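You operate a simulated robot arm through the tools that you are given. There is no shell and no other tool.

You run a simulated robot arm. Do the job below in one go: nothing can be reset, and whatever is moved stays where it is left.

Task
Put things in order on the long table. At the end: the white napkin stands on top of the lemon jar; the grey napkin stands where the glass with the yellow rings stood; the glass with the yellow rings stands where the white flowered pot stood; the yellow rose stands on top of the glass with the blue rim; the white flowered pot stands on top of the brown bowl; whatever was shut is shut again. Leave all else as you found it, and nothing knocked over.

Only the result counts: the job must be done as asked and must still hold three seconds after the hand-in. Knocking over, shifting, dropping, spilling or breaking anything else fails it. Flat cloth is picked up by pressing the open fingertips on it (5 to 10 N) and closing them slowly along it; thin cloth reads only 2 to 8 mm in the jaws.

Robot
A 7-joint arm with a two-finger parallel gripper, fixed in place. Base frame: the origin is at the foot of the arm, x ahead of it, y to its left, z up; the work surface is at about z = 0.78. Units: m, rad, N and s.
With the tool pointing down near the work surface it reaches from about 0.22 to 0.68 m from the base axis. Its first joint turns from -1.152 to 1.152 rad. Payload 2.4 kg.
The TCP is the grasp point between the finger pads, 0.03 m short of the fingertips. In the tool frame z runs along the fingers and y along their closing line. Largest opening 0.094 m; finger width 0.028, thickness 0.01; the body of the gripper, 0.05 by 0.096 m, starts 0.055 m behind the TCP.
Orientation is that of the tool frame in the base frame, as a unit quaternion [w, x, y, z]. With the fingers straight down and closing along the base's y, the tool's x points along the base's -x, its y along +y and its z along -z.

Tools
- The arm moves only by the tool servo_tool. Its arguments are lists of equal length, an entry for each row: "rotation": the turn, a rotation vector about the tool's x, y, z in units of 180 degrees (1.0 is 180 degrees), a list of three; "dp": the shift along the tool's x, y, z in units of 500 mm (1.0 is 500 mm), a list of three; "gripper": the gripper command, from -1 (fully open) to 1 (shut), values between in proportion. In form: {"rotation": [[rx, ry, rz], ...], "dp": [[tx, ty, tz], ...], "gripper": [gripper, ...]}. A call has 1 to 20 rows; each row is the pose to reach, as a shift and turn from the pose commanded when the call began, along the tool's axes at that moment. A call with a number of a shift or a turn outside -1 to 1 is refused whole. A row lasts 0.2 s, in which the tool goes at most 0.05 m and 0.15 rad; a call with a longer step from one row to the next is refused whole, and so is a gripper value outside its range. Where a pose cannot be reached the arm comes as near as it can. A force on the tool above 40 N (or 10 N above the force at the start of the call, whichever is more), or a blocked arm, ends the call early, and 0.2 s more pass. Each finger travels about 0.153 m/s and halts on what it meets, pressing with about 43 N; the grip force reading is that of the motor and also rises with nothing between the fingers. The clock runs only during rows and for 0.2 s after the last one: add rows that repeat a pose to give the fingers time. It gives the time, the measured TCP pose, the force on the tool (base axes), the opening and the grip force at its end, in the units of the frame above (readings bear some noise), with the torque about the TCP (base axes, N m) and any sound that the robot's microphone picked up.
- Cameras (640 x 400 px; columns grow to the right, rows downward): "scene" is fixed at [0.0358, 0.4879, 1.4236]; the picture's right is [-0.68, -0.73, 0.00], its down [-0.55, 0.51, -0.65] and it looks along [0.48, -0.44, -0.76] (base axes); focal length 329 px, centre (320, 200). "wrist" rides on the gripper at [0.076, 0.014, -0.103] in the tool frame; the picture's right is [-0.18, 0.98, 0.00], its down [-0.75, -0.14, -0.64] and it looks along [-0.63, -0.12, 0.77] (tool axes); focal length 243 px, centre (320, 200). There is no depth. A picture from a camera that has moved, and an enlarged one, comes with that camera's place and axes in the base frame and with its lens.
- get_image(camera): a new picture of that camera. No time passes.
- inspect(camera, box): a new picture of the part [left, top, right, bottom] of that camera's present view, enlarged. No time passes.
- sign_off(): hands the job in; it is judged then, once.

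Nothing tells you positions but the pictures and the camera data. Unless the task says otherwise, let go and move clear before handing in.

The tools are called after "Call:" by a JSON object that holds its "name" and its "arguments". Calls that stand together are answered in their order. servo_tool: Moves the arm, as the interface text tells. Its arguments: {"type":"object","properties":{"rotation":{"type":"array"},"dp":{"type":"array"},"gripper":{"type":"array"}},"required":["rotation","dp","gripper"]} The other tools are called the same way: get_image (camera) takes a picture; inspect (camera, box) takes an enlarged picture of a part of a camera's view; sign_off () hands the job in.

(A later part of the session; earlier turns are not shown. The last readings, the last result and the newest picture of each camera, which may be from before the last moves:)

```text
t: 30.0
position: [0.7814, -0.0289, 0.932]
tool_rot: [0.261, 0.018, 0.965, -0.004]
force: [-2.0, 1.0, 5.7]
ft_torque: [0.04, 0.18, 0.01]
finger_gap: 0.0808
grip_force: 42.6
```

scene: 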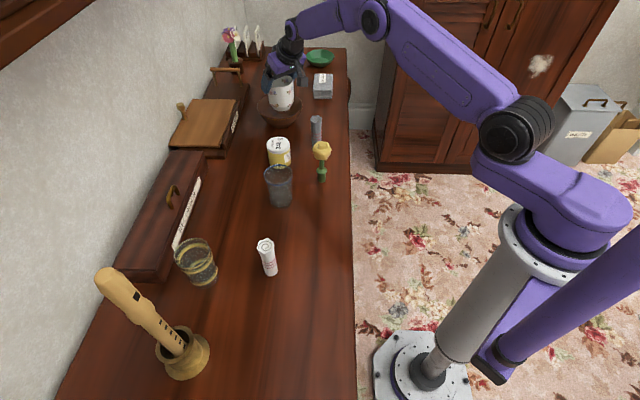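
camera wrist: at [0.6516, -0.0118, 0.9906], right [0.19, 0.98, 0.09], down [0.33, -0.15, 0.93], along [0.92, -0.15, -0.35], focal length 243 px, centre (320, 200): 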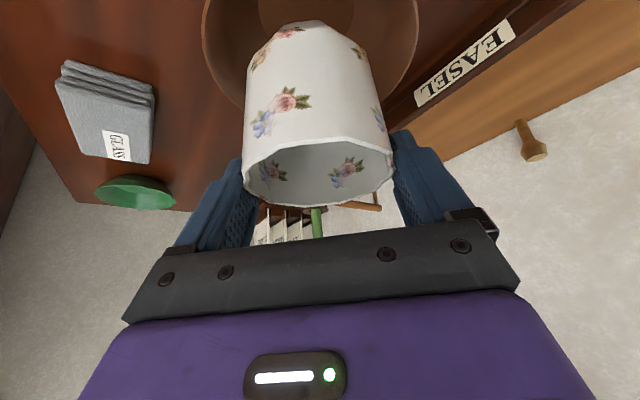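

There is light contact, about 6 N, centred under the pot. I'll open the fingers slowly and watch.

Call:
{"name": "servo_tool", "arguments": {"rotation": [[0, 0, 0], [0, 0, 0], [0, 0, 0], [0, 0, 0], [0, 0, 0], [0, 0, 0]], "dp": [[0, 0, 0], [0, 0, 0], [0, 0, 0], [0, 0, 0], [0, 0, 0], [0, 0, 0]], "gripper": [-0.65, -0.72, -0.76, -0.8, -0.86, -0.9]}}

Call:
{"name": "get_image", "arguments": {"camera": "wrist"}}

Call:
{"name": "inspect", "arguments": {"camera": "scene", "box": [250, 60, 320, 140]}}

```text
t: 31.4
position: [0.7812, -0.0291, 0.9315]
tool_rot: [0.259, 0.018, 0.966, -0.005]
force: [-0.4, 0.5, -0.8]
ft_torque: [0.02, -0.01, -0.05]
finger_gap: 0.0896
grip_force: 0.1
```

```text
taken
camera wrist: at [0.6656, -0.0102, 0.9813], right [0.19, 0.98, 0.09], down [0.33, -0.15, 0.93], along [0.93, -0.15, -0.35], focal length 243 px, centre (320, 200)
```

wrist: 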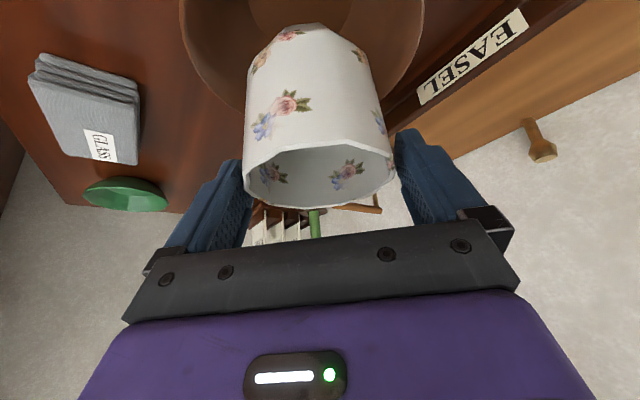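

```text
5.00 times, centred on (285, 100) of scene
camera zoom: at [0.0358, 0.4879, 1.4236], right [-0.68, -0.73, 0.0], down [-0.55, 0.51, -0.65], along [0.48, -0.44, -0.76], focal length 1643 px, centre (495, 700)
```

zoom: 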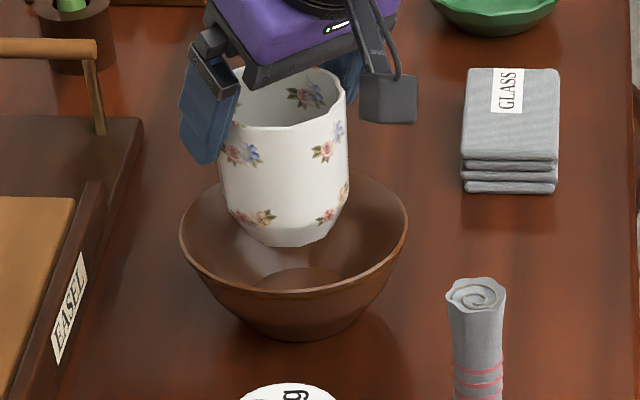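

The pot stands steady at the bowl's rim level, centred to within a few millimetres. I'll withdraw straight up.

Call:
{"name": "servo_tool", "arguments": {"rotation": [[0, 0, 0], [0, 0, 0], [0, 0, 0], [0, 0, 0], [0, 0, 0], [0, 0, 0], [0, 0, 0]], "dp": [[-0.01, 0, -0.0173], [-0.03, 0, -0.052], [-0.05, 0, -0.0866], [-0.07, 0, -0.1212], [-0.1, 0, -0.1732], [-0.12, 0, -0.2078], [-0.12, 0, -0.2078]], "gripper": [-0.95, -1, -1, -1, -1, -1, -1]}}

Call:
{"name": "get_image", "arguments": {"camera": "wrist"}}

Call:
{"name": "inspect", "arguments": {"camera": "scene", "box": [230, 40, 350, 150]}}

```text
t: 33.0
position: [0.7807, -0.0282, 1.0528]
tool_rot: [0.259, 0.018, 0.966, -0.005]
force: [-0.6, 0.5, 0.4]
ft_torque: [-0.01, -0.03, 0.05]
finger_gap: 0.094
grip_force: 0.0
```

```text
taken
camera wrist: at [0.6647, -0.0093, 1.1028], right [0.19, 0.98, 0.09], down [0.33, -0.15, 0.93], along [0.93, -0.15, -0.35], focal length 243 px, centre (320, 200)
```

wrist: 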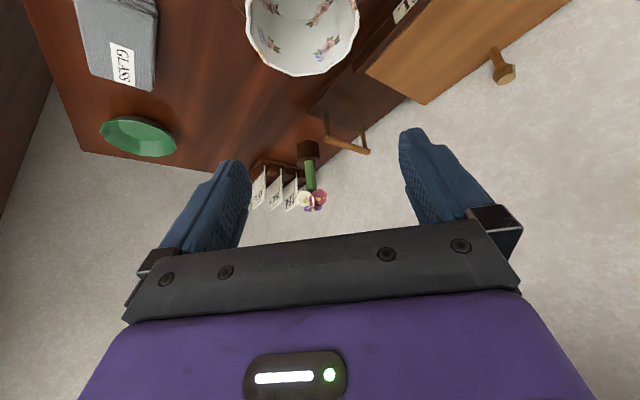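

```text
3.64 times, centred on (290, 95) of scene
camera zoom: at [0.0358, 0.4879, 1.4236], right [-0.68, -0.73, 0.0], down [-0.55, 0.51, -0.65], along [0.48, -0.44, -0.76], focal length 1195 px, centre (429, 582)
```

zoom: 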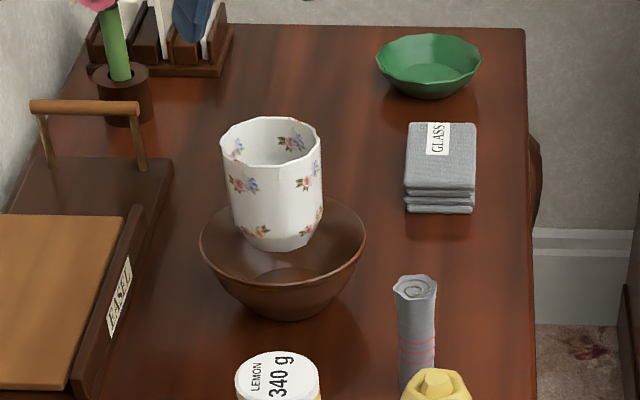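

The pot rests well. I'll retract and return the tool to straight down before going to the ringed glass.

Call:
{"name": "servo_tool", "arguments": {"rotation": [[0, 0.02, 0], [0, 0.04, 0], [0, 0.06, 0], [0, 0.085, 0], [0, 0.11, 0], [0, 0.135, 0], [0, 0.155, 0], [0, 0.1667, 0], [0, 0.1667, 0]], "dp": [[0.053, 0.005, -0.048], [0.107, 0.01, -0.096], [0.16, 0.014, -0.144], [0.213, 0.019, -0.192], [0.267, 0.024, -0.241], [0.32, 0.029, -0.289], [0.373, 0.033, -0.337], [0.4266, 0.038, -0.385], [0.4266, 0.038, -0.385]], "gripper": [-1, -1, -1, -1, -1, -1, -1, -1, -1]}}

```text
t: 35.0
position: [0.5004, 0.0026, 1.109]
tool_rot: [-0.001, 0.017, 1.0, 0.0]
force: [-0.9, 0.8, 0.3]
ft_torque: [0.0, -0.03, 0.01]
finger_gap: 0.0942
grip_force: 0.0
```

Call:
{"name": "servo_tool", "arguments": {"rotation": [[0, 0, -0.026], [0, 0, -0.052], [0, 0, -0.078], [0, 0, -0.104], [0, 0, -0.13], [0, 0, -0.156], [0, 0, -0.183], [0, 0, -0.209], [0, 0, -0.235], [0, 0, -0.2608], [0, 0, -0.2608]], "dp": [[0.0265, 0.0745, -0.002], [0.053, 0.149, -0.004], [0.08, 0.2236, -0.006], [0.106, 0.298, -0.008], [0.133, 0.3727, -0.01], [0.159, 0.4472, -0.012], [0.186, 0.5218, -0.014], [0.212, 0.596, -0.016], [0.239, 0.671, -0.018], [0.2654, 0.7454, -0.02], [0.2654, 0.7454, -0.02]], "gripper": [-1, -1, -1, -1, -1, -1, -1, -1, -1, -1, -1]}}

Call:
{"name": "get_image", "arguments": {"camera": "wrist"}}

Call:
{"name": "get_image", "arguments": {"camera": "scene"}}

```text
t: 37.4
position: [0.383, 0.378, 1.1203]
tool_rot: [0.0, -0.383, 0.924, 0.0]
force: [-0.7, -0.5, -0.8]
ft_torque: [0.0, 0.04, 0.01]
finger_gap: 0.0939
grip_force: 0.0
```

```text
taken
camera wrist: at [0.3206, 0.3346, 1.2218], right [-0.56, 0.83, 0.0], down [0.63, 0.43, 0.64], along [0.53, 0.36, -0.77], focal length 243 px, centre (320, 200)
```

wrist: 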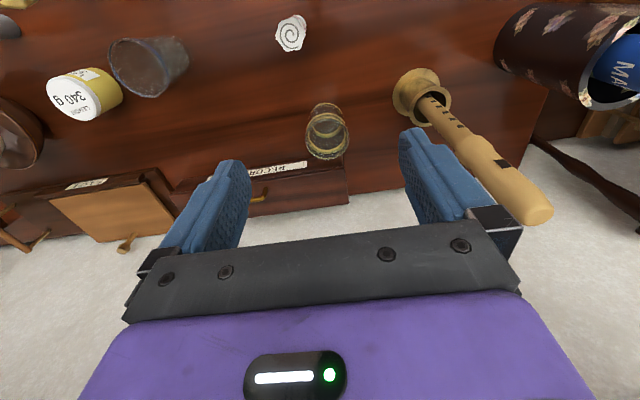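

```text
taken
```

scene: 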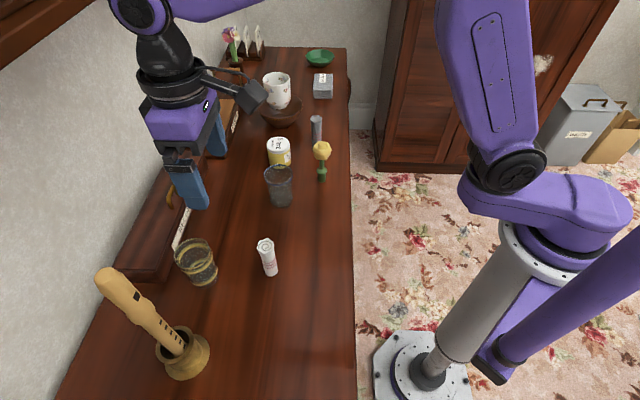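

The recorder stands as a near-vertical pole at about (0.333, 0.547), up to z 1.08, so I'll keep clear of it. Zooming in on the ringed glass.

Call:
{"name": "inspect", "arguments": {"camera": "wrist", "box": [250, 60, 400, 200]}}

Call:
{"name": "inspect", "arguments": {"camera": "scene", "box": [150, 210, 250, 300]}}

```text
2.86 times, centred on (325, 130) of wrist
camera zoom: at [0.3206, 0.3346, 1.2218], right [-0.56, 0.83, 0.0], down [0.63, 0.43, 0.64], along [0.53, 0.36, -0.77], focal length 693 px, centre (306, 400)
```

zoom: 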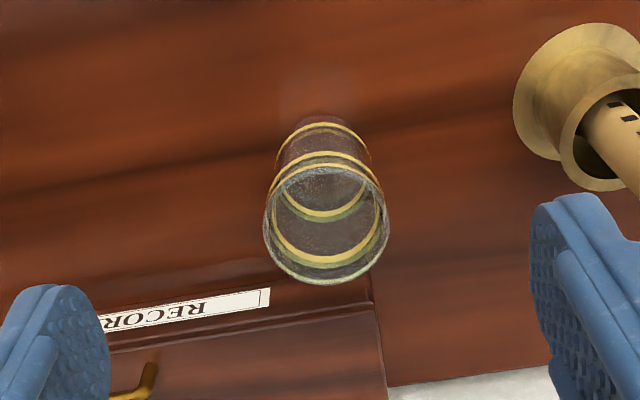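

```text
4.44 times, centred on (200, 255) of scene
camera zoom: at [0.0358, 0.4879, 1.4236], right [-0.68, -0.73, 0.0], down [-0.55, 0.51, -0.65], along [0.48, -0.44, -0.76], focal length 1460 px, centre (853, -44)
```

zoom: 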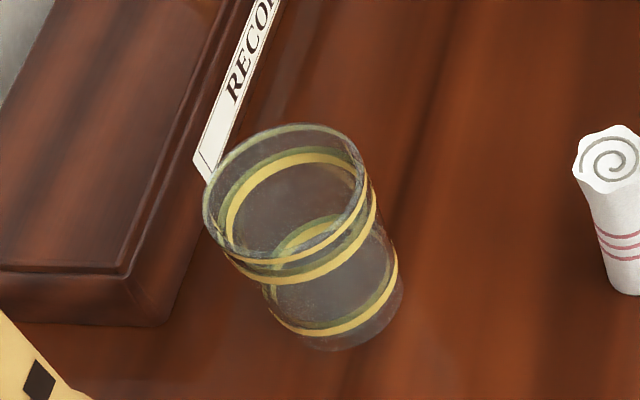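

The ringed glass is at about (0.450, 0.436), roughly 0.066 wide, with its rim near z 0.88. There is clear space for fingers along the table's length. I'll move above it.

Call:
{"name": "servo_tool", "arguments": {"rotation": [[0, 0, 0], [0, 0, 0], [0, 0, 0], [0, 0, 0], [0, 0, 0], [0, 0, 0], [0, 0, 0]], "dp": [[-0.03, -0.002, 0.047], [-0.06, -0.004, 0.094], [-0.09, -0.006, 0.14], [-0.12, -0.008, 0.187], [-0.15, -0.01, 0.233], [-0.1768, -0.0119, 0.28], [-0.1768, -0.0119, 0.28]], "gripper": [-1, -1, -1, -1, -1, -1, -1]}}

Call:
{"name": "get_image", "arguments": {"camera": "wrist"}}

Call:
{"name": "get_image", "arguments": {"camera": "scene"}}

```text
t: 39.0
position: [0.4497, 0.4375, 0.9817]
tool_rot: [-0.001, -0.381, 0.925, 0.0]
force: [0.1, -0.4, 0.3]
ft_torque: [0.0, 0.0, 0.02]
finger_gap: 0.0941
grip_force: 0.0
```

```text
taken
camera wrist: at [0.3852, 0.3934, 1.0836], right [-0.56, 0.83, 0.0], down [0.63, 0.43, 0.64], along [0.53, 0.36, -0.77], focal length 243 px, centre (320, 200)
```

wrist: 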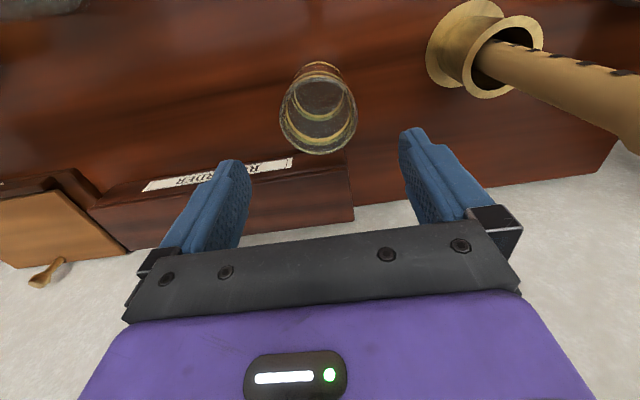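

```text
taken
```

scene: 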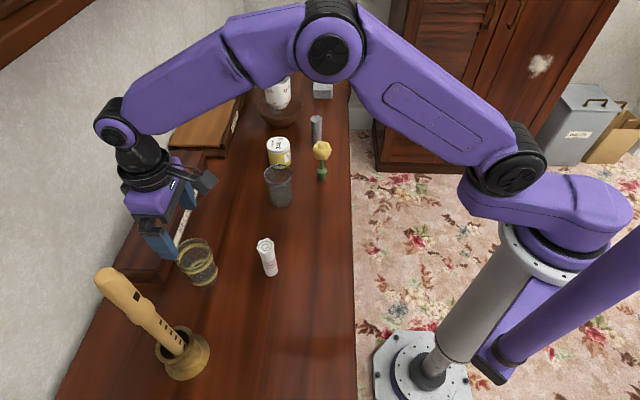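

Call:
{"name": "inspect", "arguments": {"camera": "wrist", "box": [260, 45, 380, 165]}}

```text
3.33 times, centred on (320, 105) of wrist
camera zoom: at [0.3852, 0.3934, 1.0836], right [-0.56, 0.83, 0.0], down [0.63, 0.43, 0.64], along [0.53, 0.36, -0.77], focal length 809 px, centre (320, 517)
```

zoom: 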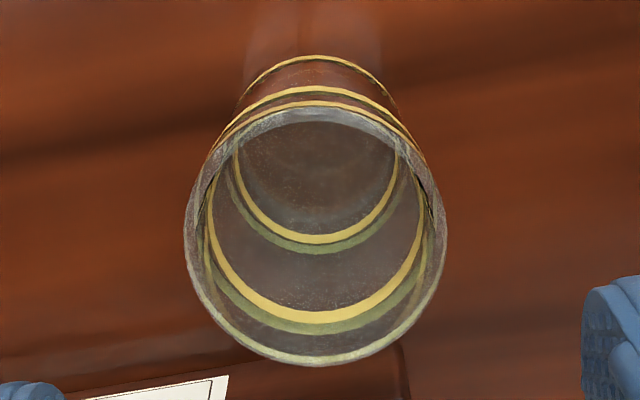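

The glass is centred under the tool. Descending to grip height.

Call:
{"name": "servo_tool", "arguments": {"rotation": [[0, 0, 0], [0, 0, 0], [0, 0, 0], [0, 0, 0], [0, 0, 0], [0, 0, 0], [0, 0, 0], [0, 0, 0]], "dp": [[0, 0, 0.05], [0, 0, 0.1], [0, 0, 0.15], [0, 0, 0.19], [0, 0, 0.22], [0, 0, 0.25], [0, 0, 0.274], [0, 0, 0.274]], "gripper": [-1, -1, -1, -1, -1, -1, -1, -1]}}

Call:
{"name": "get_image", "arguments": {"camera": "wrist"}}

Call:
{"name": "inspect", "arguments": {"camera": "scene", "box": [90, 180, 290, 330]}}

```text
t: 40.8
position: [0.4473, 0.437, 0.8442]
tool_rot: [0.0, -0.383, 0.924, 0.001]
force: [0.2, -0.2, 0.4]
ft_torque: [0.04, -0.01, -0.01]
finger_gap: 0.0941
grip_force: 0.0
```

```text
taken
camera wrist: at [0.3844, 0.3939, 0.9466], right [-0.56, 0.83, 0.0], down [0.63, 0.43, 0.64], along [0.53, 0.36, -0.77], focal length 243 px, centre (320, 200)
```

wrist: 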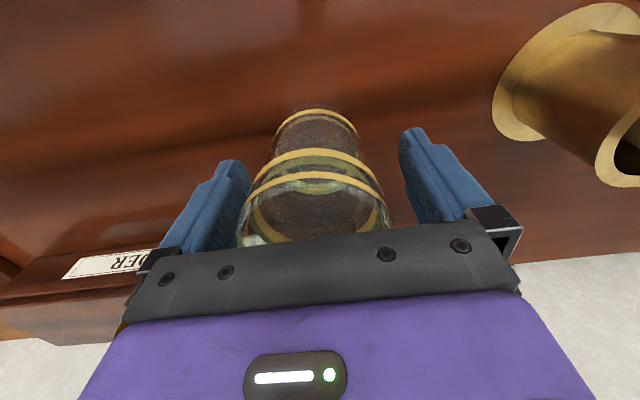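

```text
2.67 times, centred on (190, 255) of scene
camera zoom: at [0.0358, 0.4879, 1.4236], right [-0.68, -0.73, 0.0], down [-0.55, 0.51, -0.65], along [0.48, -0.44, -0.76], focal length 876 px, centre (667, 53)
```

zoom: 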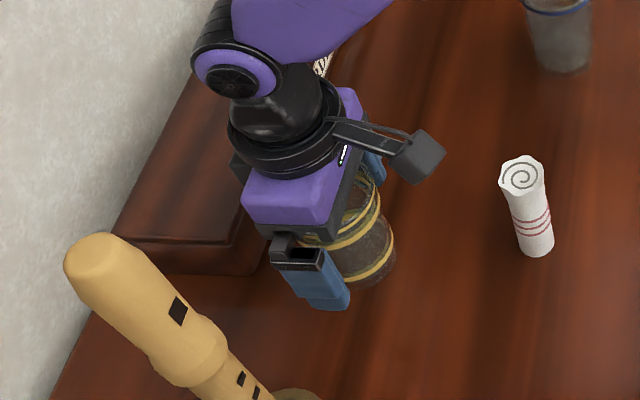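

Call:
{"name": "servo_tool", "arguments": {"rotation": [[0, 0, 0], [0, 0, 0], [0, 0, 0], [0, 0, 0], [0, 0, 0], [0, 0, 0], [0, 0, 0], [0, 0, 0]], "dp": [[0, 0, 0], [0, 0, 0], [0, 0, 0], [0, 0, 0], [0, 0, 0], [0, 0, 0], [0, 0, 0], [0, 0, 0]], "gripper": [-0.85, -0.7, -0.6, -0.5, -0.42, -0.35, -0.25, -0.2]}}

```text
t: 42.6
position: [0.4482, 0.4393, 0.8457]
tool_rot: [0.0, -0.382, 0.924, 0.0]
force: [0.1, -0.9, 1.9]
ft_torque: [0.06, 0.06, 0.02]
finger_gap: 0.0666
grip_force: 43.3
```

The glass is gripped at 0.067 m. Lifting straight up.

Call:
{"name": "servo_tool", "arguments": {"rotation": [[0, 0, 0], [0, 0, 0], [0, 0, 0], [0, 0, 0], [0, 0, 0], [0, 0, 0], [0, 0, 0], [0, 0, 0], [0, 0, 0]], "dp": [[0, 0, -0.02], [0, 0, -0.06], [0, 0, -0.11], [0, 0, -0.16], [0, 0, -0.21], [0, 0, -0.26], [0, 0, -0.31], [0, 0, -0.36], [0, 0, -0.36]], "gripper": [-0.2, -0.2, -0.2, -0.2, -0.2, -0.2, -0.2, -0.2, -0.2]}}

Call:
{"name": "get_image", "arguments": {"camera": "scene"}}

Call:
{"name": "get_image", "arguments": {"camera": "wrist"}}

```text
t: 44.6
position: [0.4474, 0.4373, 1.0257]
tool_rot: [0.0, -0.382, 0.924, 0.0]
force: [-1.1, 0.6, -2.1]
ft_torque: [-0.01, -0.03, -0.01]
finger_gap: 0.0665
grip_force: 43.3
```

```text
taken
```

scene: 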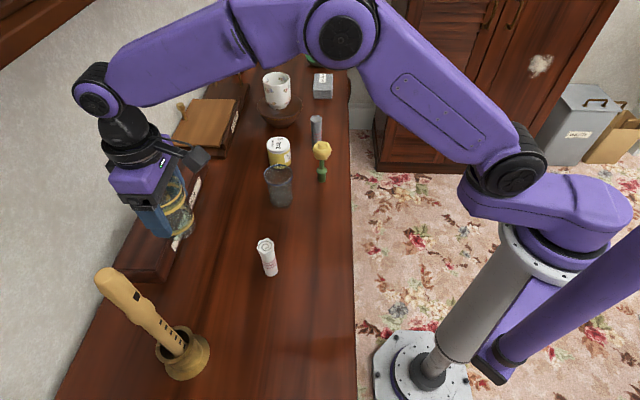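

```text
taken
camera wrist: at [0.384, 0.3934, 1.1279], right [-0.56, 0.83, 0.0], down [0.63, 0.43, 0.64], along [0.53, 0.36, -0.77], focal length 243 px, centre (320, 200)
```

wrist: 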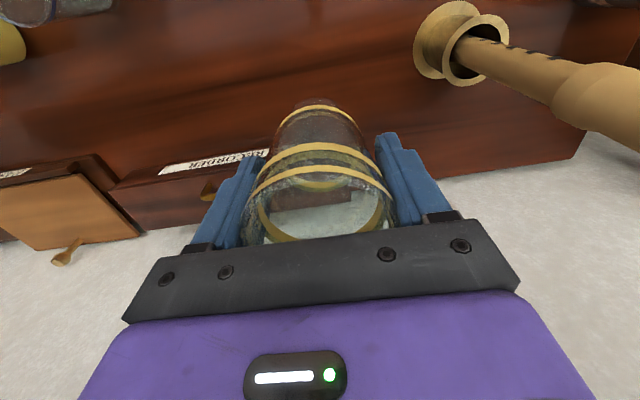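

Call:
{"name": "servo_tool", "arguments": {"rotation": [[0, 0, -0.0095], [0, 0, -0.019], [0, 0, -0.0284], [0, 0, -0.0378], [0, 0, -0.0473], [0, 0, -0.0567], [0, 0, -0.0662], [0, 0, -0.0756], [0, 0, -0.0756]], "dp": [[0.06, 0.029, 0], [0.115, 0.058, 0], [0.168, 0.087, 0], [0.212, 0.116, 0], [0.255, 0.145, 0], [0.29, 0.174, 0], [0.322, 0.203, 0], [0.349, 0.2322, 0], [0.349, 0.2322, 0]], "gripper": [-0.2, -0.2, -0.2, -0.2, -0.2, -0.2, -0.2, -0.2, -0.2]}}

Call:
{"name": "get_image", "arguments": {"camera": "scene"}}

Call:
{"name": "get_image", "arguments": {"camera": "wrist"}}

```text
t: 46.6
position: [0.241, 0.3934, 1.0267]
tool_rot: [0.001, -0.489, 0.872, 0.001]
force: [1.0, -0.2, -2.5]
ft_torque: [0.01, -0.04, -0.01]
finger_gap: 0.0667
grip_force: 43.3
```

```text
taken
```

scene: 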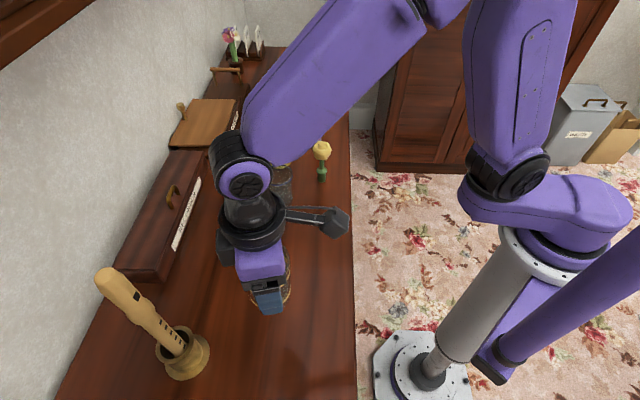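

```text
taken
camera wrist: at [0.1894, 0.3365, 1.1282], right [-0.74, 0.67, 0.0], down [0.51, 0.57, 0.64], along [0.43, 0.48, -0.77], focal length 243 px, centre (320, 200)
```

wrist: 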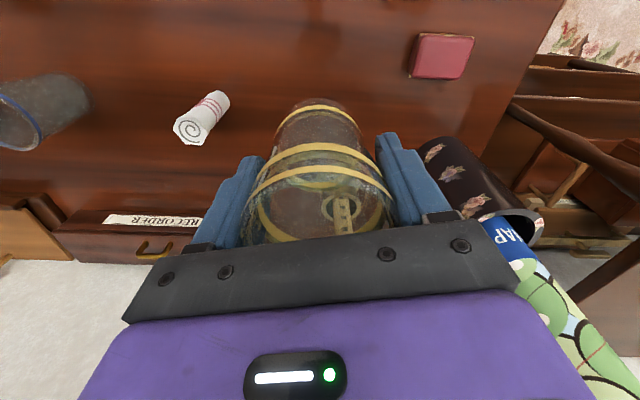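

Lowering the glass onto the pot's former spot, stopping just above the table.

Call:
{"name": "servo_tool", "arguments": {"rotation": [[0, 0, 0], [0, 0, 0], [0, 0, 0], [0, 0, 0], [0, 0, 0], [0, 0, 0], [0, 0, 0], [0, 0, 0], [0, 0, 0]], "dp": [[-0.002, 0, 0.05], [-0.005, 0, 0.1], [-0.005, 0, 0.15], [-0.005, 0, 0.2], [-0.005, 0, 0.25], [-0.005, 0, 0.29], [-0.005, 0, 0.33], [-0.005, 0, 0.355], [-0.005, 0, 0.355]], "gripper": [-0.2, -0.2, -0.2, -0.2, -0.2, -0.2, -0.2, -0.2, -0.2]}}

Call:
{"name": "servo_tool", "arguments": {"rotation": [[0, 0, 0], [0, 0, 0], [0, 0, 0]], "dp": [[0, 0, 0.0025], [0, 0, 0.005], [0, 0, 0.005]], "gripper": [-0.2, -0.2, -0.2]}}

```text
t: 48.6
position: [0.2456, 0.3969, 0.8475]
tool_rot: [0.0, -0.488, 0.873, 0.0]
force: [0.1, 0.2, -1.6]
ft_torque: [-0.01, 0.03, 0.01]
finger_gap: 0.0664
grip_force: 42.9
```

```text
t: 49.4
position: [0.2458, 0.3983, 0.8452]
tool_rot: [0.0, -0.489, 0.873, 0.0]
force: [1.5, -1.8, 5.8]
ft_torque: [-0.05, 0.13, 0.04]
finger_gap: 0.0663
grip_force: 43.2
```

The glass touches the table. I'll open slowly, then rise.

Call:
{"name": "servo_tool", "arguments": {"rotation": [[0, 0, 0], [0, 0, 0], [0, 0, 0], [0, 0, 0], [0, 0, 0], [0, 0, 0]], "dp": [[0, 0, 0], [0, 0, 0], [0, 0, 0], [0, 0, 0], [0, 0, 0], [0, 0, 0]], "gripper": [-0.38, -0.44, -0.52, -0.65, -0.85, -1]}}

Call:
{"name": "get_image", "arguments": {"camera": "wrist"}}

Call:
{"name": "inspect", "arguments": {"camera": "scene", "box": [200, 240, 360, 380]}}

```text
t: 50.8
position: [0.2454, 0.3978, 0.8442]
tool_rot: [0.0, -0.488, 0.873, 0.0]
force: [0.9, 0.3, 0.7]
ft_torque: [0.02, -0.01, 0.01]
finger_gap: 0.0942
grip_force: 0.1
```

```text
taken
camera wrist: at [0.1936, 0.34, 0.9467], right [-0.74, 0.67, 0.0], down [0.51, 0.57, 0.64], along [0.43, 0.48, -0.77], focal length 243 px, centre (320, 200)
```

wrist: 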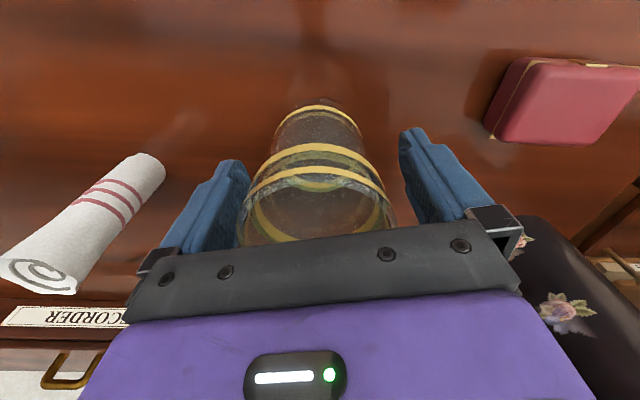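

```text
2.86 times, centred on (280, 310) of scene
camera zoom: at [0.0358, 0.4879, 1.4236], right [-0.68, -0.73, 0.0], down [-0.55, 0.51, -0.65], along [0.48, -0.44, -0.76], focal length 939 px, centre (434, -114)
```

zoom: 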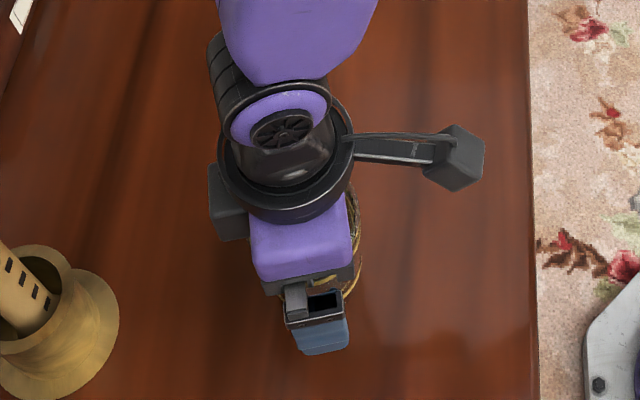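

The glass stands where the pot was, at about (0.245, 0.398). I'll rise, then swing over toward the grey napkin.

Call:
{"name": "servo_tool", "arguments": {"rotation": [[0, 0, 0], [0, 0, 0], [0, 0, 0], [0, 0, 0], [0, 0, 0], [0, 0, 0], [0, 0, 0], [0, 0, 0]], "dp": [[0, 0, -0.03], [0, 0, -0.08], [0, 0, -0.14], [0, 0, -0.21], [0, 0, -0.29], [0, 0, -0.38], [0, 0, -0.47], [0, 0, -0.47]], "gripper": [-1, -1, -1, -1, -1, -1, -1, -1]}}

Call:
{"name": "get_image", "arguments": {"camera": "wrist"}}

Call:
{"name": "servo_tool", "arguments": {"rotation": [[0, 0, 0.0277], [0, 0, 0.0555], [0, 0, 0.0832], [0, 0, 0.1109], [0, 0, 0.1387], [0, 0, 0.1664], [0, 0, 0.1941], [0, 0, 0.2219], [0, 0, 0.2496], [0, 0, 0.2773], [0, 0, 0.3051], [0, 0, 0.3328], [0, 0, 0.3328]], "dp": [[0.0302, -0.0821, 0], [0.0604, -0.1642, 0], [0.0907, -0.2463, 0], [0.1209, -0.3284, 0], [0.1511, -0.4105, 0], [0.1813, -0.4926, 0], [0.2115, -0.5747, 0], [0.2417, -0.6568, 0], [0.272, -0.7389, 0], [0.3022, -0.821, 0], [0.3324, -0.9031, 0], [0.3626, -0.9852, 0], [0.3626, -0.9852, 0]], "gripper": [-1, -1, -1, -1, -1, -1, -1, -1, -1, -1, -1, -1, -1]}}

Call:
{"name": "get_image", "arguments": {"camera": "wrist"}}

Call:
{"name": "get_image", "arguments": {"camera": "scene"}}

```text
t: 52.6
position: [0.243, 0.3936, 1.0798]
tool_rot: [0.0, -0.488, 0.873, -0.001]
force: [1.2, 0.0, -0.3]
ft_torque: [0.03, 0.01, -0.01]
finger_gap: 0.0939
grip_force: 0.1
```

```text
taken
camera wrist: at [0.191, 0.3364, 1.1813], right [-0.74, 0.67, 0.0], down [0.51, 0.57, 0.64], along [0.43, 0.48, -0.77], focal length 243 px, centre (320, 200)
```

wrist: 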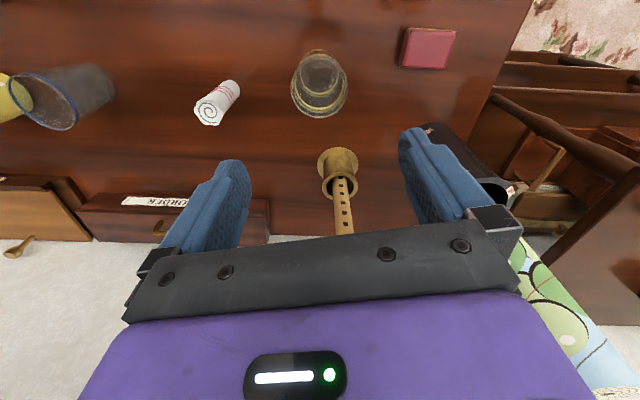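

```text
t: 55.4
position: [0.5719, -0.0162, 1.0788]
tool_rot: [0.001, 0.013, 1.0, 0.0]
force: [-0.5, 0.2, 0.0]
ft_torque: [0.02, -0.01, -0.02]
finger_gap: 0.0938
grip_force: 0.1
```

```text
taken
camera wrist: at [0.4961, 0.0014, 1.1811], right [0.21, 0.98, 0.0], down [0.75, -0.16, 0.64], along [0.63, -0.13, -0.77], focal length 243 px, centre (320, 200)
```

wrist: 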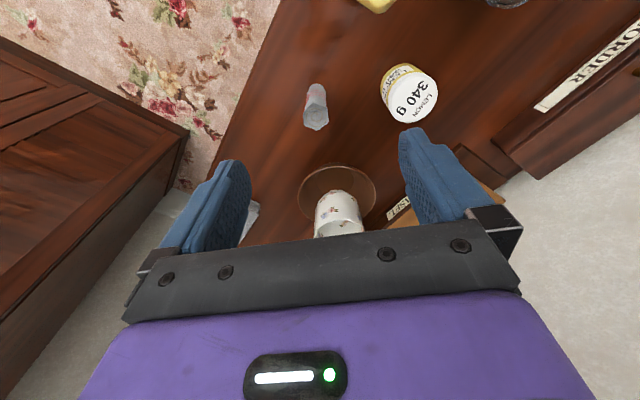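

```text
taken
```

scene: 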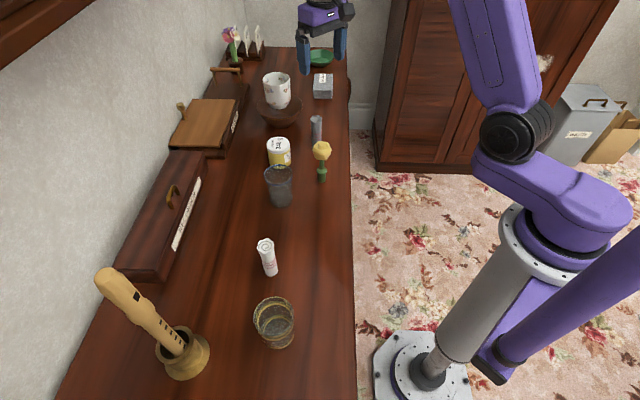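

Call:
{"name": "inspect", "arguments": {"camera": "wrist", "box": [270, 50, 450, 250]}}

Call:
{"name": "inspect", "arguments": {"camera": "wrist", "box": [280, 70, 360, 140]}}

```text
2.00 times, centred on (360, 150) of wrist
camera zoom: at [0.4961, 0.0014, 1.1811], right [0.21, 0.98, 0.0], down [0.75, -0.16, 0.64], along [0.63, -0.13, -0.77], focal length 485 px, centre (240, 300)
```

zoom: 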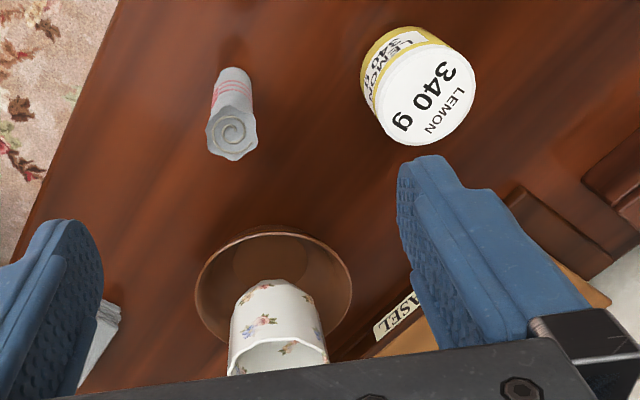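

```text
5.71 times, centred on (320, 105) of wrist
camera zoom: at [0.4961, 0.0014, 1.1811], right [0.21, 0.98, 0.0], down [0.75, -0.16, 0.64], along [0.63, -0.13, -0.77], focal length 1386 px, centre (320, 743)
```

zoom: 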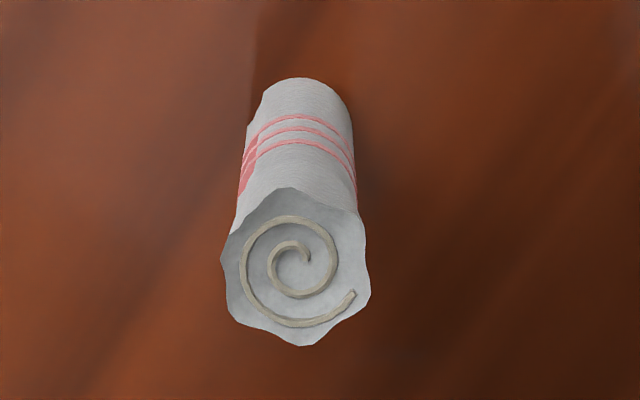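

The grey napkin is at about (0.606, -0.028), its top near z 0.885 and about 0.03 across. I'll move over it and recheck the centring.

Call:
{"name": "servo_tool", "arguments": {"rotation": [[0, 0, 0], [0, 0, 0], [0, 0, 0], [0, 0, 0], [0, 0, 0]], "dp": [[-0.0172, -0.0055, 0.0444], [-0.0344, -0.011, 0.0888], [-0.0516, -0.0165, 0.1332], [-0.0688, -0.022, 0.1776], [-0.0688, -0.022, 0.1776]], "gripper": [-1, -1, -1, -1, -1]}}

Call:
{"name": "get_image", "arguments": {"camera": "wrist"}}

Call:
{"name": "inspect", "arguments": {"camera": "wrist", "box": [270, 60, 370, 150]}}

```text
t: 56.6
position: [0.6039, -0.0282, 0.9907]
tool_rot: [-0.001, 0.012, 1.0, 0.0]
force: [0.8, 0.3, 0.4]
ft_torque: [0.0, -0.01, -0.01]
finger_gap: 0.094
grip_force: 0.0
```

```text
taken
camera wrist: at [0.5285, -0.0118, 1.0929], right [0.21, 0.98, 0.0], down [0.75, -0.16, 0.64], along [0.63, -0.13, -0.77], focal length 243 px, centre (320, 200)
```

wrist: 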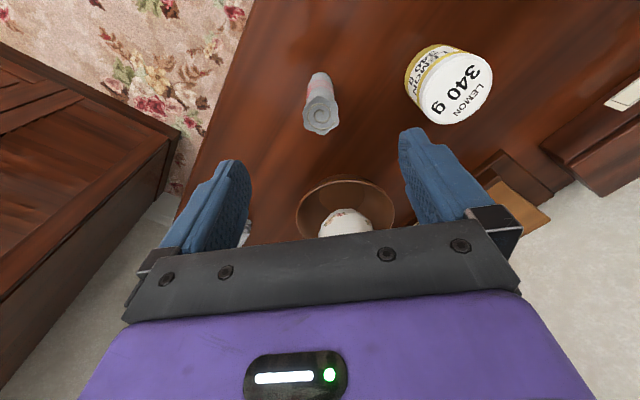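

```text
4.44 times, centred on (320, 105) of wrist
camera zoom: at [0.5285, -0.0118, 1.0929], right [0.21, 0.98, 0.0], down [0.75, -0.16, 0.64], along [0.63, -0.13, -0.77], focal length 1078 px, centre (320, 622)
```

zoom: 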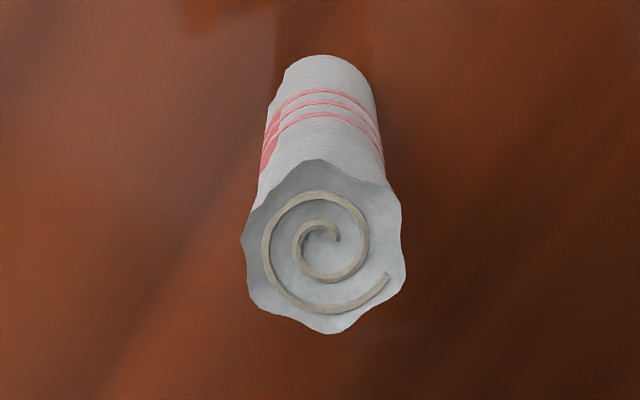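

The centring is within about 1 mm. Descending around the napkin.

Call:
{"name": "servo_tool", "arguments": {"rotation": [[0, 0, 0], [0, 0, 0], [0, 0, 0], [0, 0, 0], [0, 0, 0], [0, 0, 0], [0, 0, 0]], "dp": [[-0.001, 0.001, 0.06], [-0.002, 0.002, 0.12], [-0.002, 0.002, 0.17], [-0.002, 0.002, 0.21], [-0.002, 0.002, 0.25], [-0.002, 0.002, 0.2854], [-0.002, 0.002, 0.2854]], "gripper": [-1, -1, -1, -1, -1, -1, -1]}}

Call:
{"name": "get_image", "arguments": {"camera": "wrist"}}

Call:
{"name": "inspect", "arguments": {"camera": "scene", "box": [240, 60, 380, 190]}}

```text
t: 58.2
position: [0.6043, -0.0251, 0.847]
tool_rot: [0.0, 0.011, 1.0, -0.001]
force: [0.6, 0.9, -0.4]
ft_torque: [0.05, -0.02, -0.01]
finger_gap: 0.0938
grip_force: 0.1
```

```text
taken
camera wrist: at [0.5294, -0.0089, 0.949], right [0.21, 0.98, 0.0], down [0.75, -0.16, 0.64], along [0.63, -0.13, -0.77], focal length 243 px, centre (320, 200)
```

wrist: 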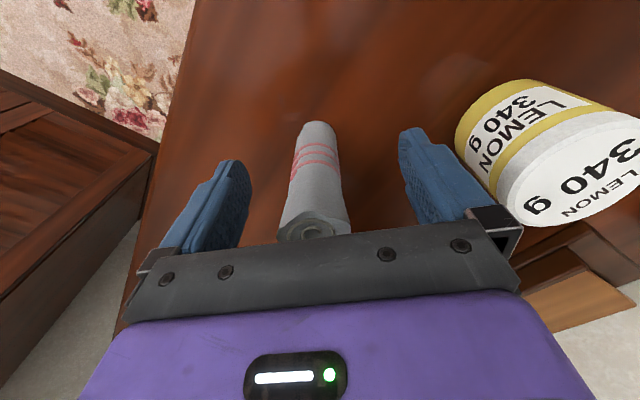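

```text
3.08 times, centred on (310, 125) of scene
camera zoom: at [0.0358, 0.4879, 1.4236], right [-0.68, -0.73, 0.0], down [-0.55, 0.51, -0.65], along [0.48, -0.44, -0.76], focal length 1011 px, centre (351, 431)
```

zoom: 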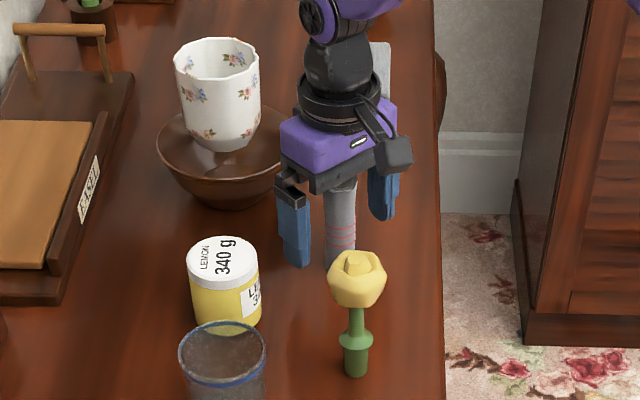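

Call:
{"name": "inspect", "arguments": {"camera": "wrist", "box": [230, 110, 420, 250]}}

```text
2.86 times, centred on (325, 180) of wrist
camera zoom: at [0.5294, -0.0089, 0.949], right [0.21, 0.98, 0.0], down [0.75, -0.16, 0.64], along [0.63, -0.13, -0.77], focal length 693 px, centre (306, 257)
```

zoom: 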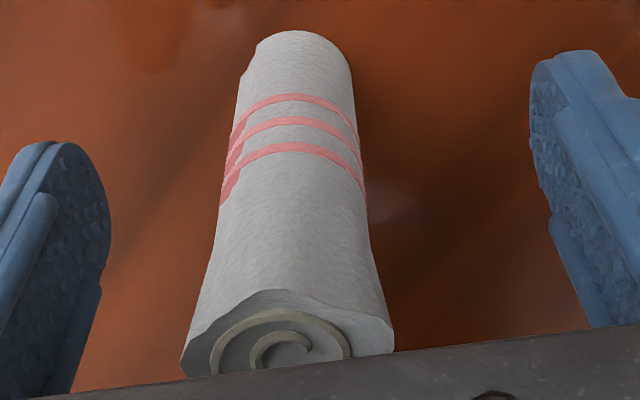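

The napkin sits about 2 mm off the midline. I'll correct that and close slowly.

Call:
{"name": "servo_tool", "arguments": {"rotation": [[0, 0, 0], [0, 0, 0], [0, 0, 0], [0, 0, 0], [0, 0, 0], [0, 0, 0], [0, 0, 0], [0, 0, 0], [0, 0, 0], [0, 0, 0], [0, 0, 0]], "dp": [[0, -0.0045, 0], [0, -0.0045, 0], [0, -0.0045, 0], [0, -0.0045, 0], [0, -0.0045, 0], [0, -0.0045, 0], [0, -0.0045, 0], [0, -0.0045, 0], [0, -0.0045, 0], [0, -0.0045, 0], [0, -0.0045, 0]], "gripper": [-1, -0.7, -0.4, -0.1, 0.1, 0.2, 0.28, 0.34, 0.4, 0.46, 0.5]}}

Call:
{"name": "get_image", "arguments": {"camera": "wrist"}}

```text
t: 60.6
position: [0.6043, -0.0257, 0.8466]
tool_rot: [0.0, 0.013, 1.0, 0.0]
force: [-0.2, -0.3, 0.0]
ft_torque: [0.01, 0.02, -0.03]
finger_gap: 0.0335
grip_force: 42.9
```

```text
taken
camera wrist: at [0.529, -0.0111, 0.9492], right [0.21, 0.98, 0.0], down [0.75, -0.16, 0.64], along [0.63, -0.13, -0.77], focal length 243 px, centre (320, 200)
```

wrist: 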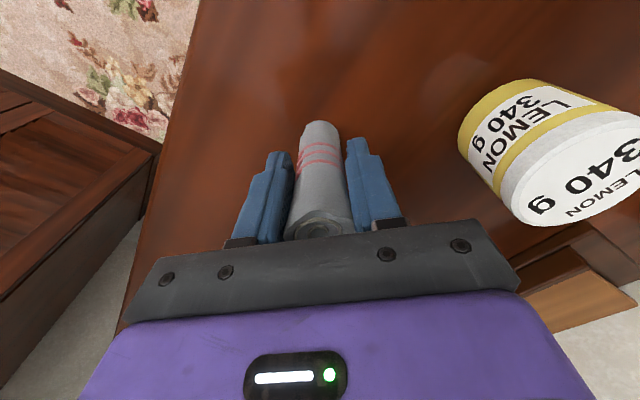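

The napkin is held at 0.0335 m. Lifting.

Call:
{"name": "servo_tool", "arguments": {"rotation": [[0, 0, 0], [0, 0, 0], [0, 0, 0], [0, 0, 0], [0, 0, 0], [0, 0, 0], [0, 0, 0], [0, 0, 0], [0, 0, 0]], "dp": [[0, 0, -0.02], [0, 0, -0.06], [0, 0, -0.11], [0, 0, -0.16], [0, 0, -0.21], [0, 0, -0.27], [0, 0, -0.33], [0, 0, -0.38], [0, 0, -0.38]], "gripper": [0.5, 0.5, 0.5, 0.5, 0.5, 0.5, 0.5, 0.5, 0.5]}}

Call:
{"name": "get_image", "arguments": {"camera": "wrist"}}

Call:
{"name": "get_image", "arguments": {"camera": "scene"}}

```text
t: 62.6
position: [0.6047, -0.0293, 1.0383]
tool_rot: [0.0, 0.013, 1.0, 0.001]
force: [0.3, -0.6, -0.6]
ft_torque: [0.03, 0.03, -0.01]
finger_gap: 0.0332
grip_force: 42.7
```

```text
taken
camera wrist: at [0.5302, -0.0133, 1.1411], right [0.21, 0.98, 0.0], down [0.75, -0.16, 0.64], along [0.63, -0.13, -0.77], focal length 243 px, centre (320, 200)
```

wrist: 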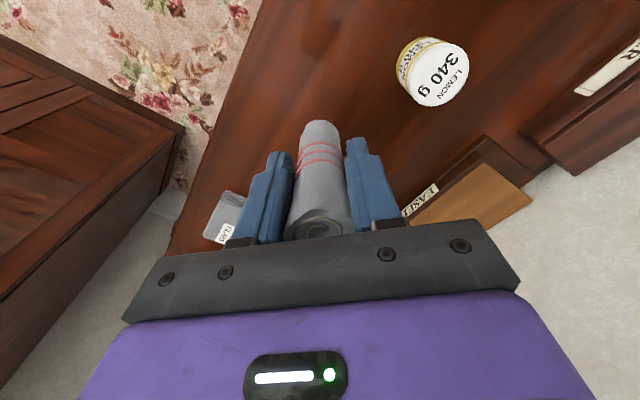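

```text
taken
```

scene: 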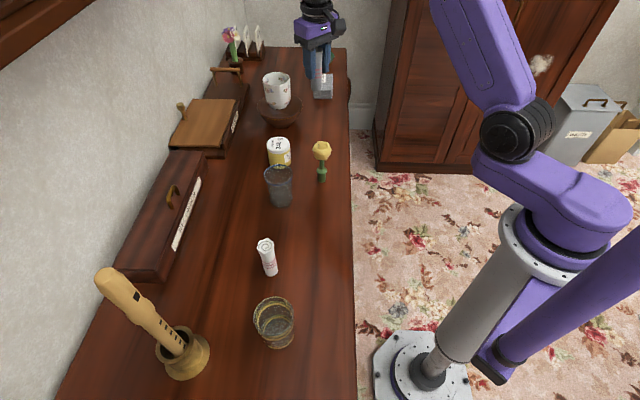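

Call:
{"name": "servo_tool", "arguments": {"rotation": [[0, 0, -0.0212], [0, 0, -0.0423], [0, 0, -0.0635], [0, 0, -0.0846], [0, 0, -0.1058], [0, 0, -0.127], [0, 0, -0.1481], [0, 0, -0.1693], [0, 0, -0.1904], [0, 0, -0.2116], [0, 0, -0.2327], [0, 0, -0.2539], [0, 0, -0.2539]], "dp": [[0.0279, 0.077, 0], [0.0559, 0.1539, 0], [0.0838, 0.2309, 0], [0.1117, 0.3079, 0], [0.1397, 0.3848, 0], [0.1676, 0.4618, 0], [0.1955, 0.5388, 0], [0.2235, 0.6157, 0], [0.2514, 0.6927, 0], [0.2793, 0.7697, 0], [0.3073, 0.8466, 0], [0.3352, 0.9236, 0], [0.3352, 0.9236, 0]], "gripper": [0.5, 0.5, 0.5, 0.5, 0.5, 0.5, 0.5, 0.5, 0.5, 0.5, 0.5, 0.5, 0.5]}}

Call:
{"name": "get_image", "arguments": {"camera": "wrist"}}

Call:
{"name": "get_image", "arguments": {"camera": "scene"}}

```text
t: 65.4
position: [0.4503, 0.4379, 1.0366]
tool_rot: [0.0, -0.378, 0.926, 0.0]
force: [0.5, -0.4, 0.0]
ft_torque: [-0.01, -0.03, -0.01]
finger_gap: 0.033
grip_force: 43.4
```

```text
taken
camera wrist: at [0.3854, 0.3944, 1.1386], right [-0.56, 0.83, 0.0], down [0.64, 0.43, 0.64], along [0.53, 0.36, -0.77], focal length 243 px, centre (320, 200)
```

wrist: 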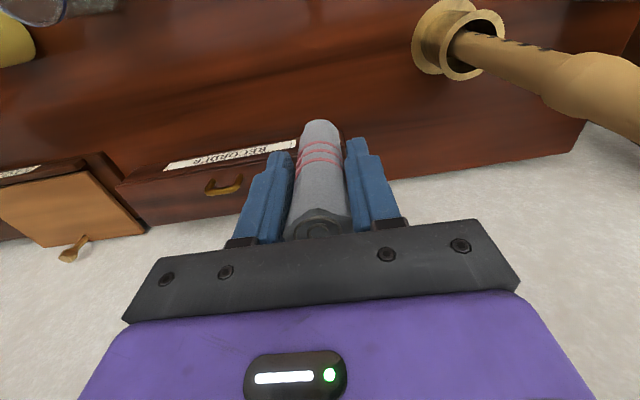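

```text
taken
```

scene: 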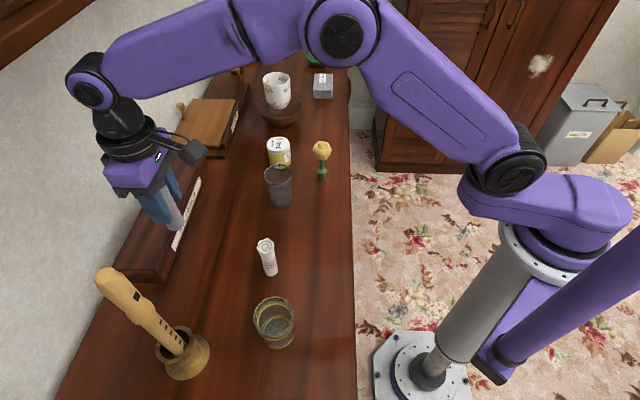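

Lowering at the ringed glass's former spot, (0.450, 0.438).

Call:
{"name": "servo_tool", "arguments": {"rotation": [[0, 0, 0], [0, 0, 0], [0, 0, 0], [0, 0, 0], [0, 0, 0], [0, 0, 0], [0, 0, 0], [0, 0, 0], [0, 0, 0]], "dp": [[0, 0, 0.05], [0, 0, 0.1], [0, 0, 0.16], [0, 0, 0.21], [0, 0, 0.26], [0, 0, 0.31], [0, 0, 0.35], [0, 0, 0.373], [0, 0, 0.373]], "gripper": [0.5, 0.5, 0.5, 0.5, 0.5, 0.5, 0.5, 0.5, 0.5]}}

Call:
{"name": "servo_tool", "arguments": {"rotation": [[0, 0, 0], [0, 0, 0], [0, 0, 0]], "dp": [[0, 0, 0.0025], [0, 0, 0.005], [0, 0, 0.005]], "gripper": [0.5, 0.5, 0.5]}}

```text
t: 67.4
position: [0.4499, 0.4376, 0.8498]
tool_rot: [0.0, -0.377, 0.926, 0.0]
force: [0.0, 0.7, -0.7]
ft_torque: [0.05, -0.01, 0.0]
finger_gap: 0.0328
grip_force: 43.3
```

```text
t: 68.2
position: [0.4473, 0.4383, 0.8483]
tool_rot: [0.0, -0.378, 0.926, -0.001]
force: [-1.4, -0.8, -1.0]
ft_torque: [0.01, -0.01, 0.01]
finger_gap: 0.0328
grip_force: 43.3
```

Call:
{"name": "servo_tool", "arguments": {"rotation": [[0, 0, 0], [0, 0, 0], [0, 0, 0]], "dp": [[0, 0, 0.0015], [0, 0, 0.003], [0, 0, 0.003]], "gripper": [0.5, 0.5, 0.5]}}

```text
t: 69.0
position: [0.4483, 0.4376, 0.8473]
tool_rot: [-0.001, -0.377, 0.926, 0.0]
force: [-0.4, 1.5, 0.4]
ft_torque: [0.03, 0.02, 0.02]
finger_gap: 0.0325
grip_force: 43.4
```

Call:
{"name": "servo_tool", "arguments": {"rotation": [[0, 0, 0], [0, 0, 0], [0, 0, 0]], "dp": [[0, 0, 0.001], [0, 0, 0.0015], [0, 0, 0.0015]], "gripper": [0.5, 0.5, 0.5]}}

```text
t: 69.8
position: [0.4482, 0.4378, 0.8474]
tool_rot: [0.0, -0.377, 0.926, 0.0]
force: [-2.5, 1.3, 10.6]
ft_torque: [0.09, 0.26, -0.02]
finger_gap: 0.0323
grip_force: 43.2
```

The napkin is on the table with 10 N of preload. I'll ease off half a millimetre and open gently.

Call:
{"name": "servo_tool", "arguments": {"rotation": [[0, 0, 0], [0, 0, 0], [0, 0, 0], [0, 0, 0], [0, 0, 0], [0, 0, 0], [0, 0, 0], [0, 0, 0], [0, 0, 0]], "dp": [[0, 0, -0.001], [0, 0, -0.001], [0, 0, -0.001], [0, 0, -0.001], [0, 0, -0.001], [0, 0, -0.001], [0, 0, -0.001], [0, 0, -0.001], [0, 0, -0.001]], "gripper": [0.4, 0.33, 0.28, 0.22, 0.12, 0.0, -0.2, -0.5, -0.8]}}

Call:
{"name": "get_image", "arguments": {"camera": "wrist"}}

Call:
{"name": "inspect", "arguments": {"camera": "scene", "box": [90, 180, 290, 330]}}

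```text
t: 71.8
position: [0.4484, 0.4371, 0.8477]
tool_rot: [0.0, -0.377, 0.926, 0.0]
force: [-0.6, 0.2, 0.8]
ft_torque: [0.02, 0.02, 0.0]
finger_gap: 0.0847
grip_force: 0.0
```

```text
taken
camera wrist: at [0.3851, 0.3944, 0.9489], right [-0.55, 0.83, 0.0], down [0.64, 0.43, 0.64], along [0.53, 0.36, -0.77], focal length 243 px, centre (320, 200)
```

wrist: 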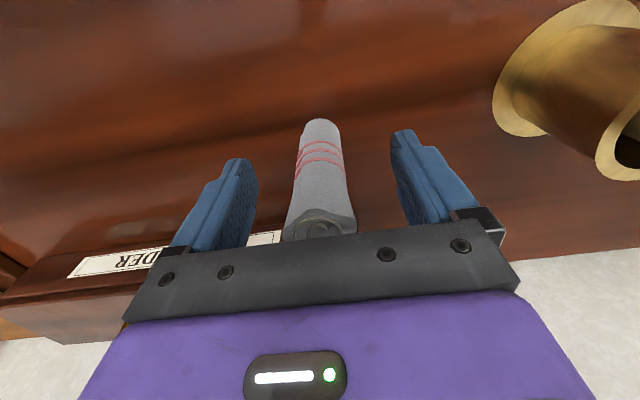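

```text
2.67 times, centred on (190, 255) of scene
camera zoom: at [0.0358, 0.4879, 1.4236], right [-0.68, -0.73, 0.0], down [-0.55, 0.51, -0.65], along [0.48, -0.44, -0.76], focal length 876 px, centre (667, 53)
```

zoom: 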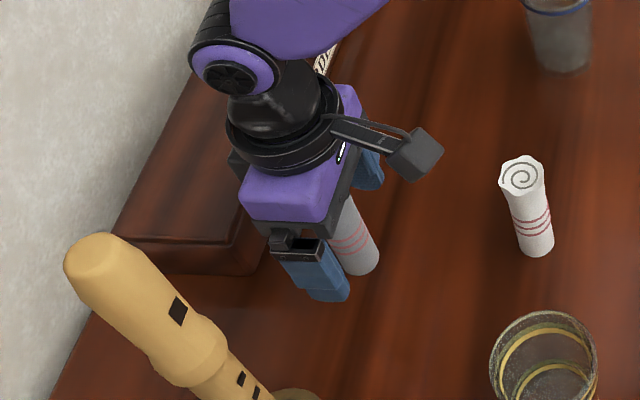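

The napkin stands. Rising clear.

Call:
{"name": "servo_tool", "arguments": {"rotation": [[0, 0, 0], [0, 0, 0], [0, 0, 0], [0, 0, 0], [0, 0, 0], [0, 0, 0], [0, 0, 0], [0, 0, 0]], "dp": [[0, 0, -0.02], [0, 0, -0.06], [0, 0, -0.11], [0, 0, -0.17], [0, 0, -0.24], [0, 0, -0.32], [0, 0, -0.4], [0, 0, -0.4]], "gripper": [-0.9, -0.9, -1, -1, -1, -1, -1, -1]}}

Call:
{"name": "get_image", "arguments": {"camera": "wrist"}}

Call:
{"name": "get_image", "arguments": {"camera": "scene"}}

```text
t: 73.6
position: [0.4529, 0.4358, 1.048]
tool_rot: [0.0, -0.377, 0.926, 0.0]
force: [0.5, -0.3, 0.0]
ft_torque: [0.0, -0.01, 0.02]
finger_gap: 0.0941
grip_force: 0.1
```

```text
taken
camera wrist: at [0.3886, 0.3922, 1.1495], right [-0.55, 0.83, 0.0], down [0.64, 0.43, 0.64], along [0.53, 0.36, -0.77], focal length 243 px, centre (320, 200)
```

wrist: 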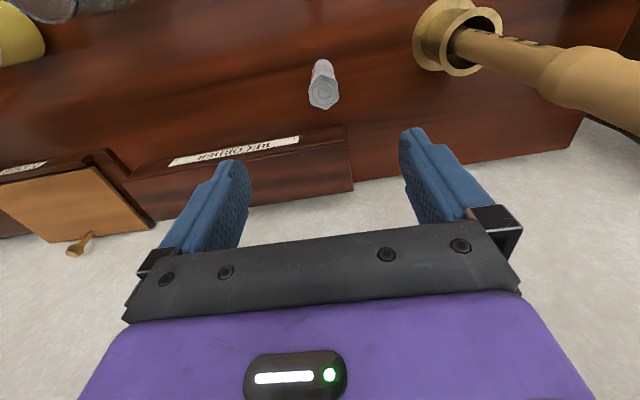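

```text
taken
```

scene: 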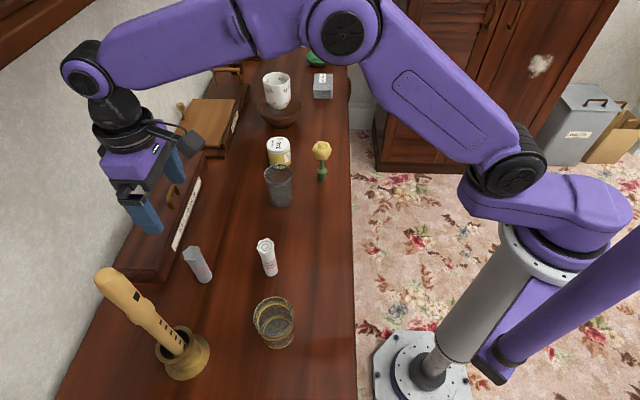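

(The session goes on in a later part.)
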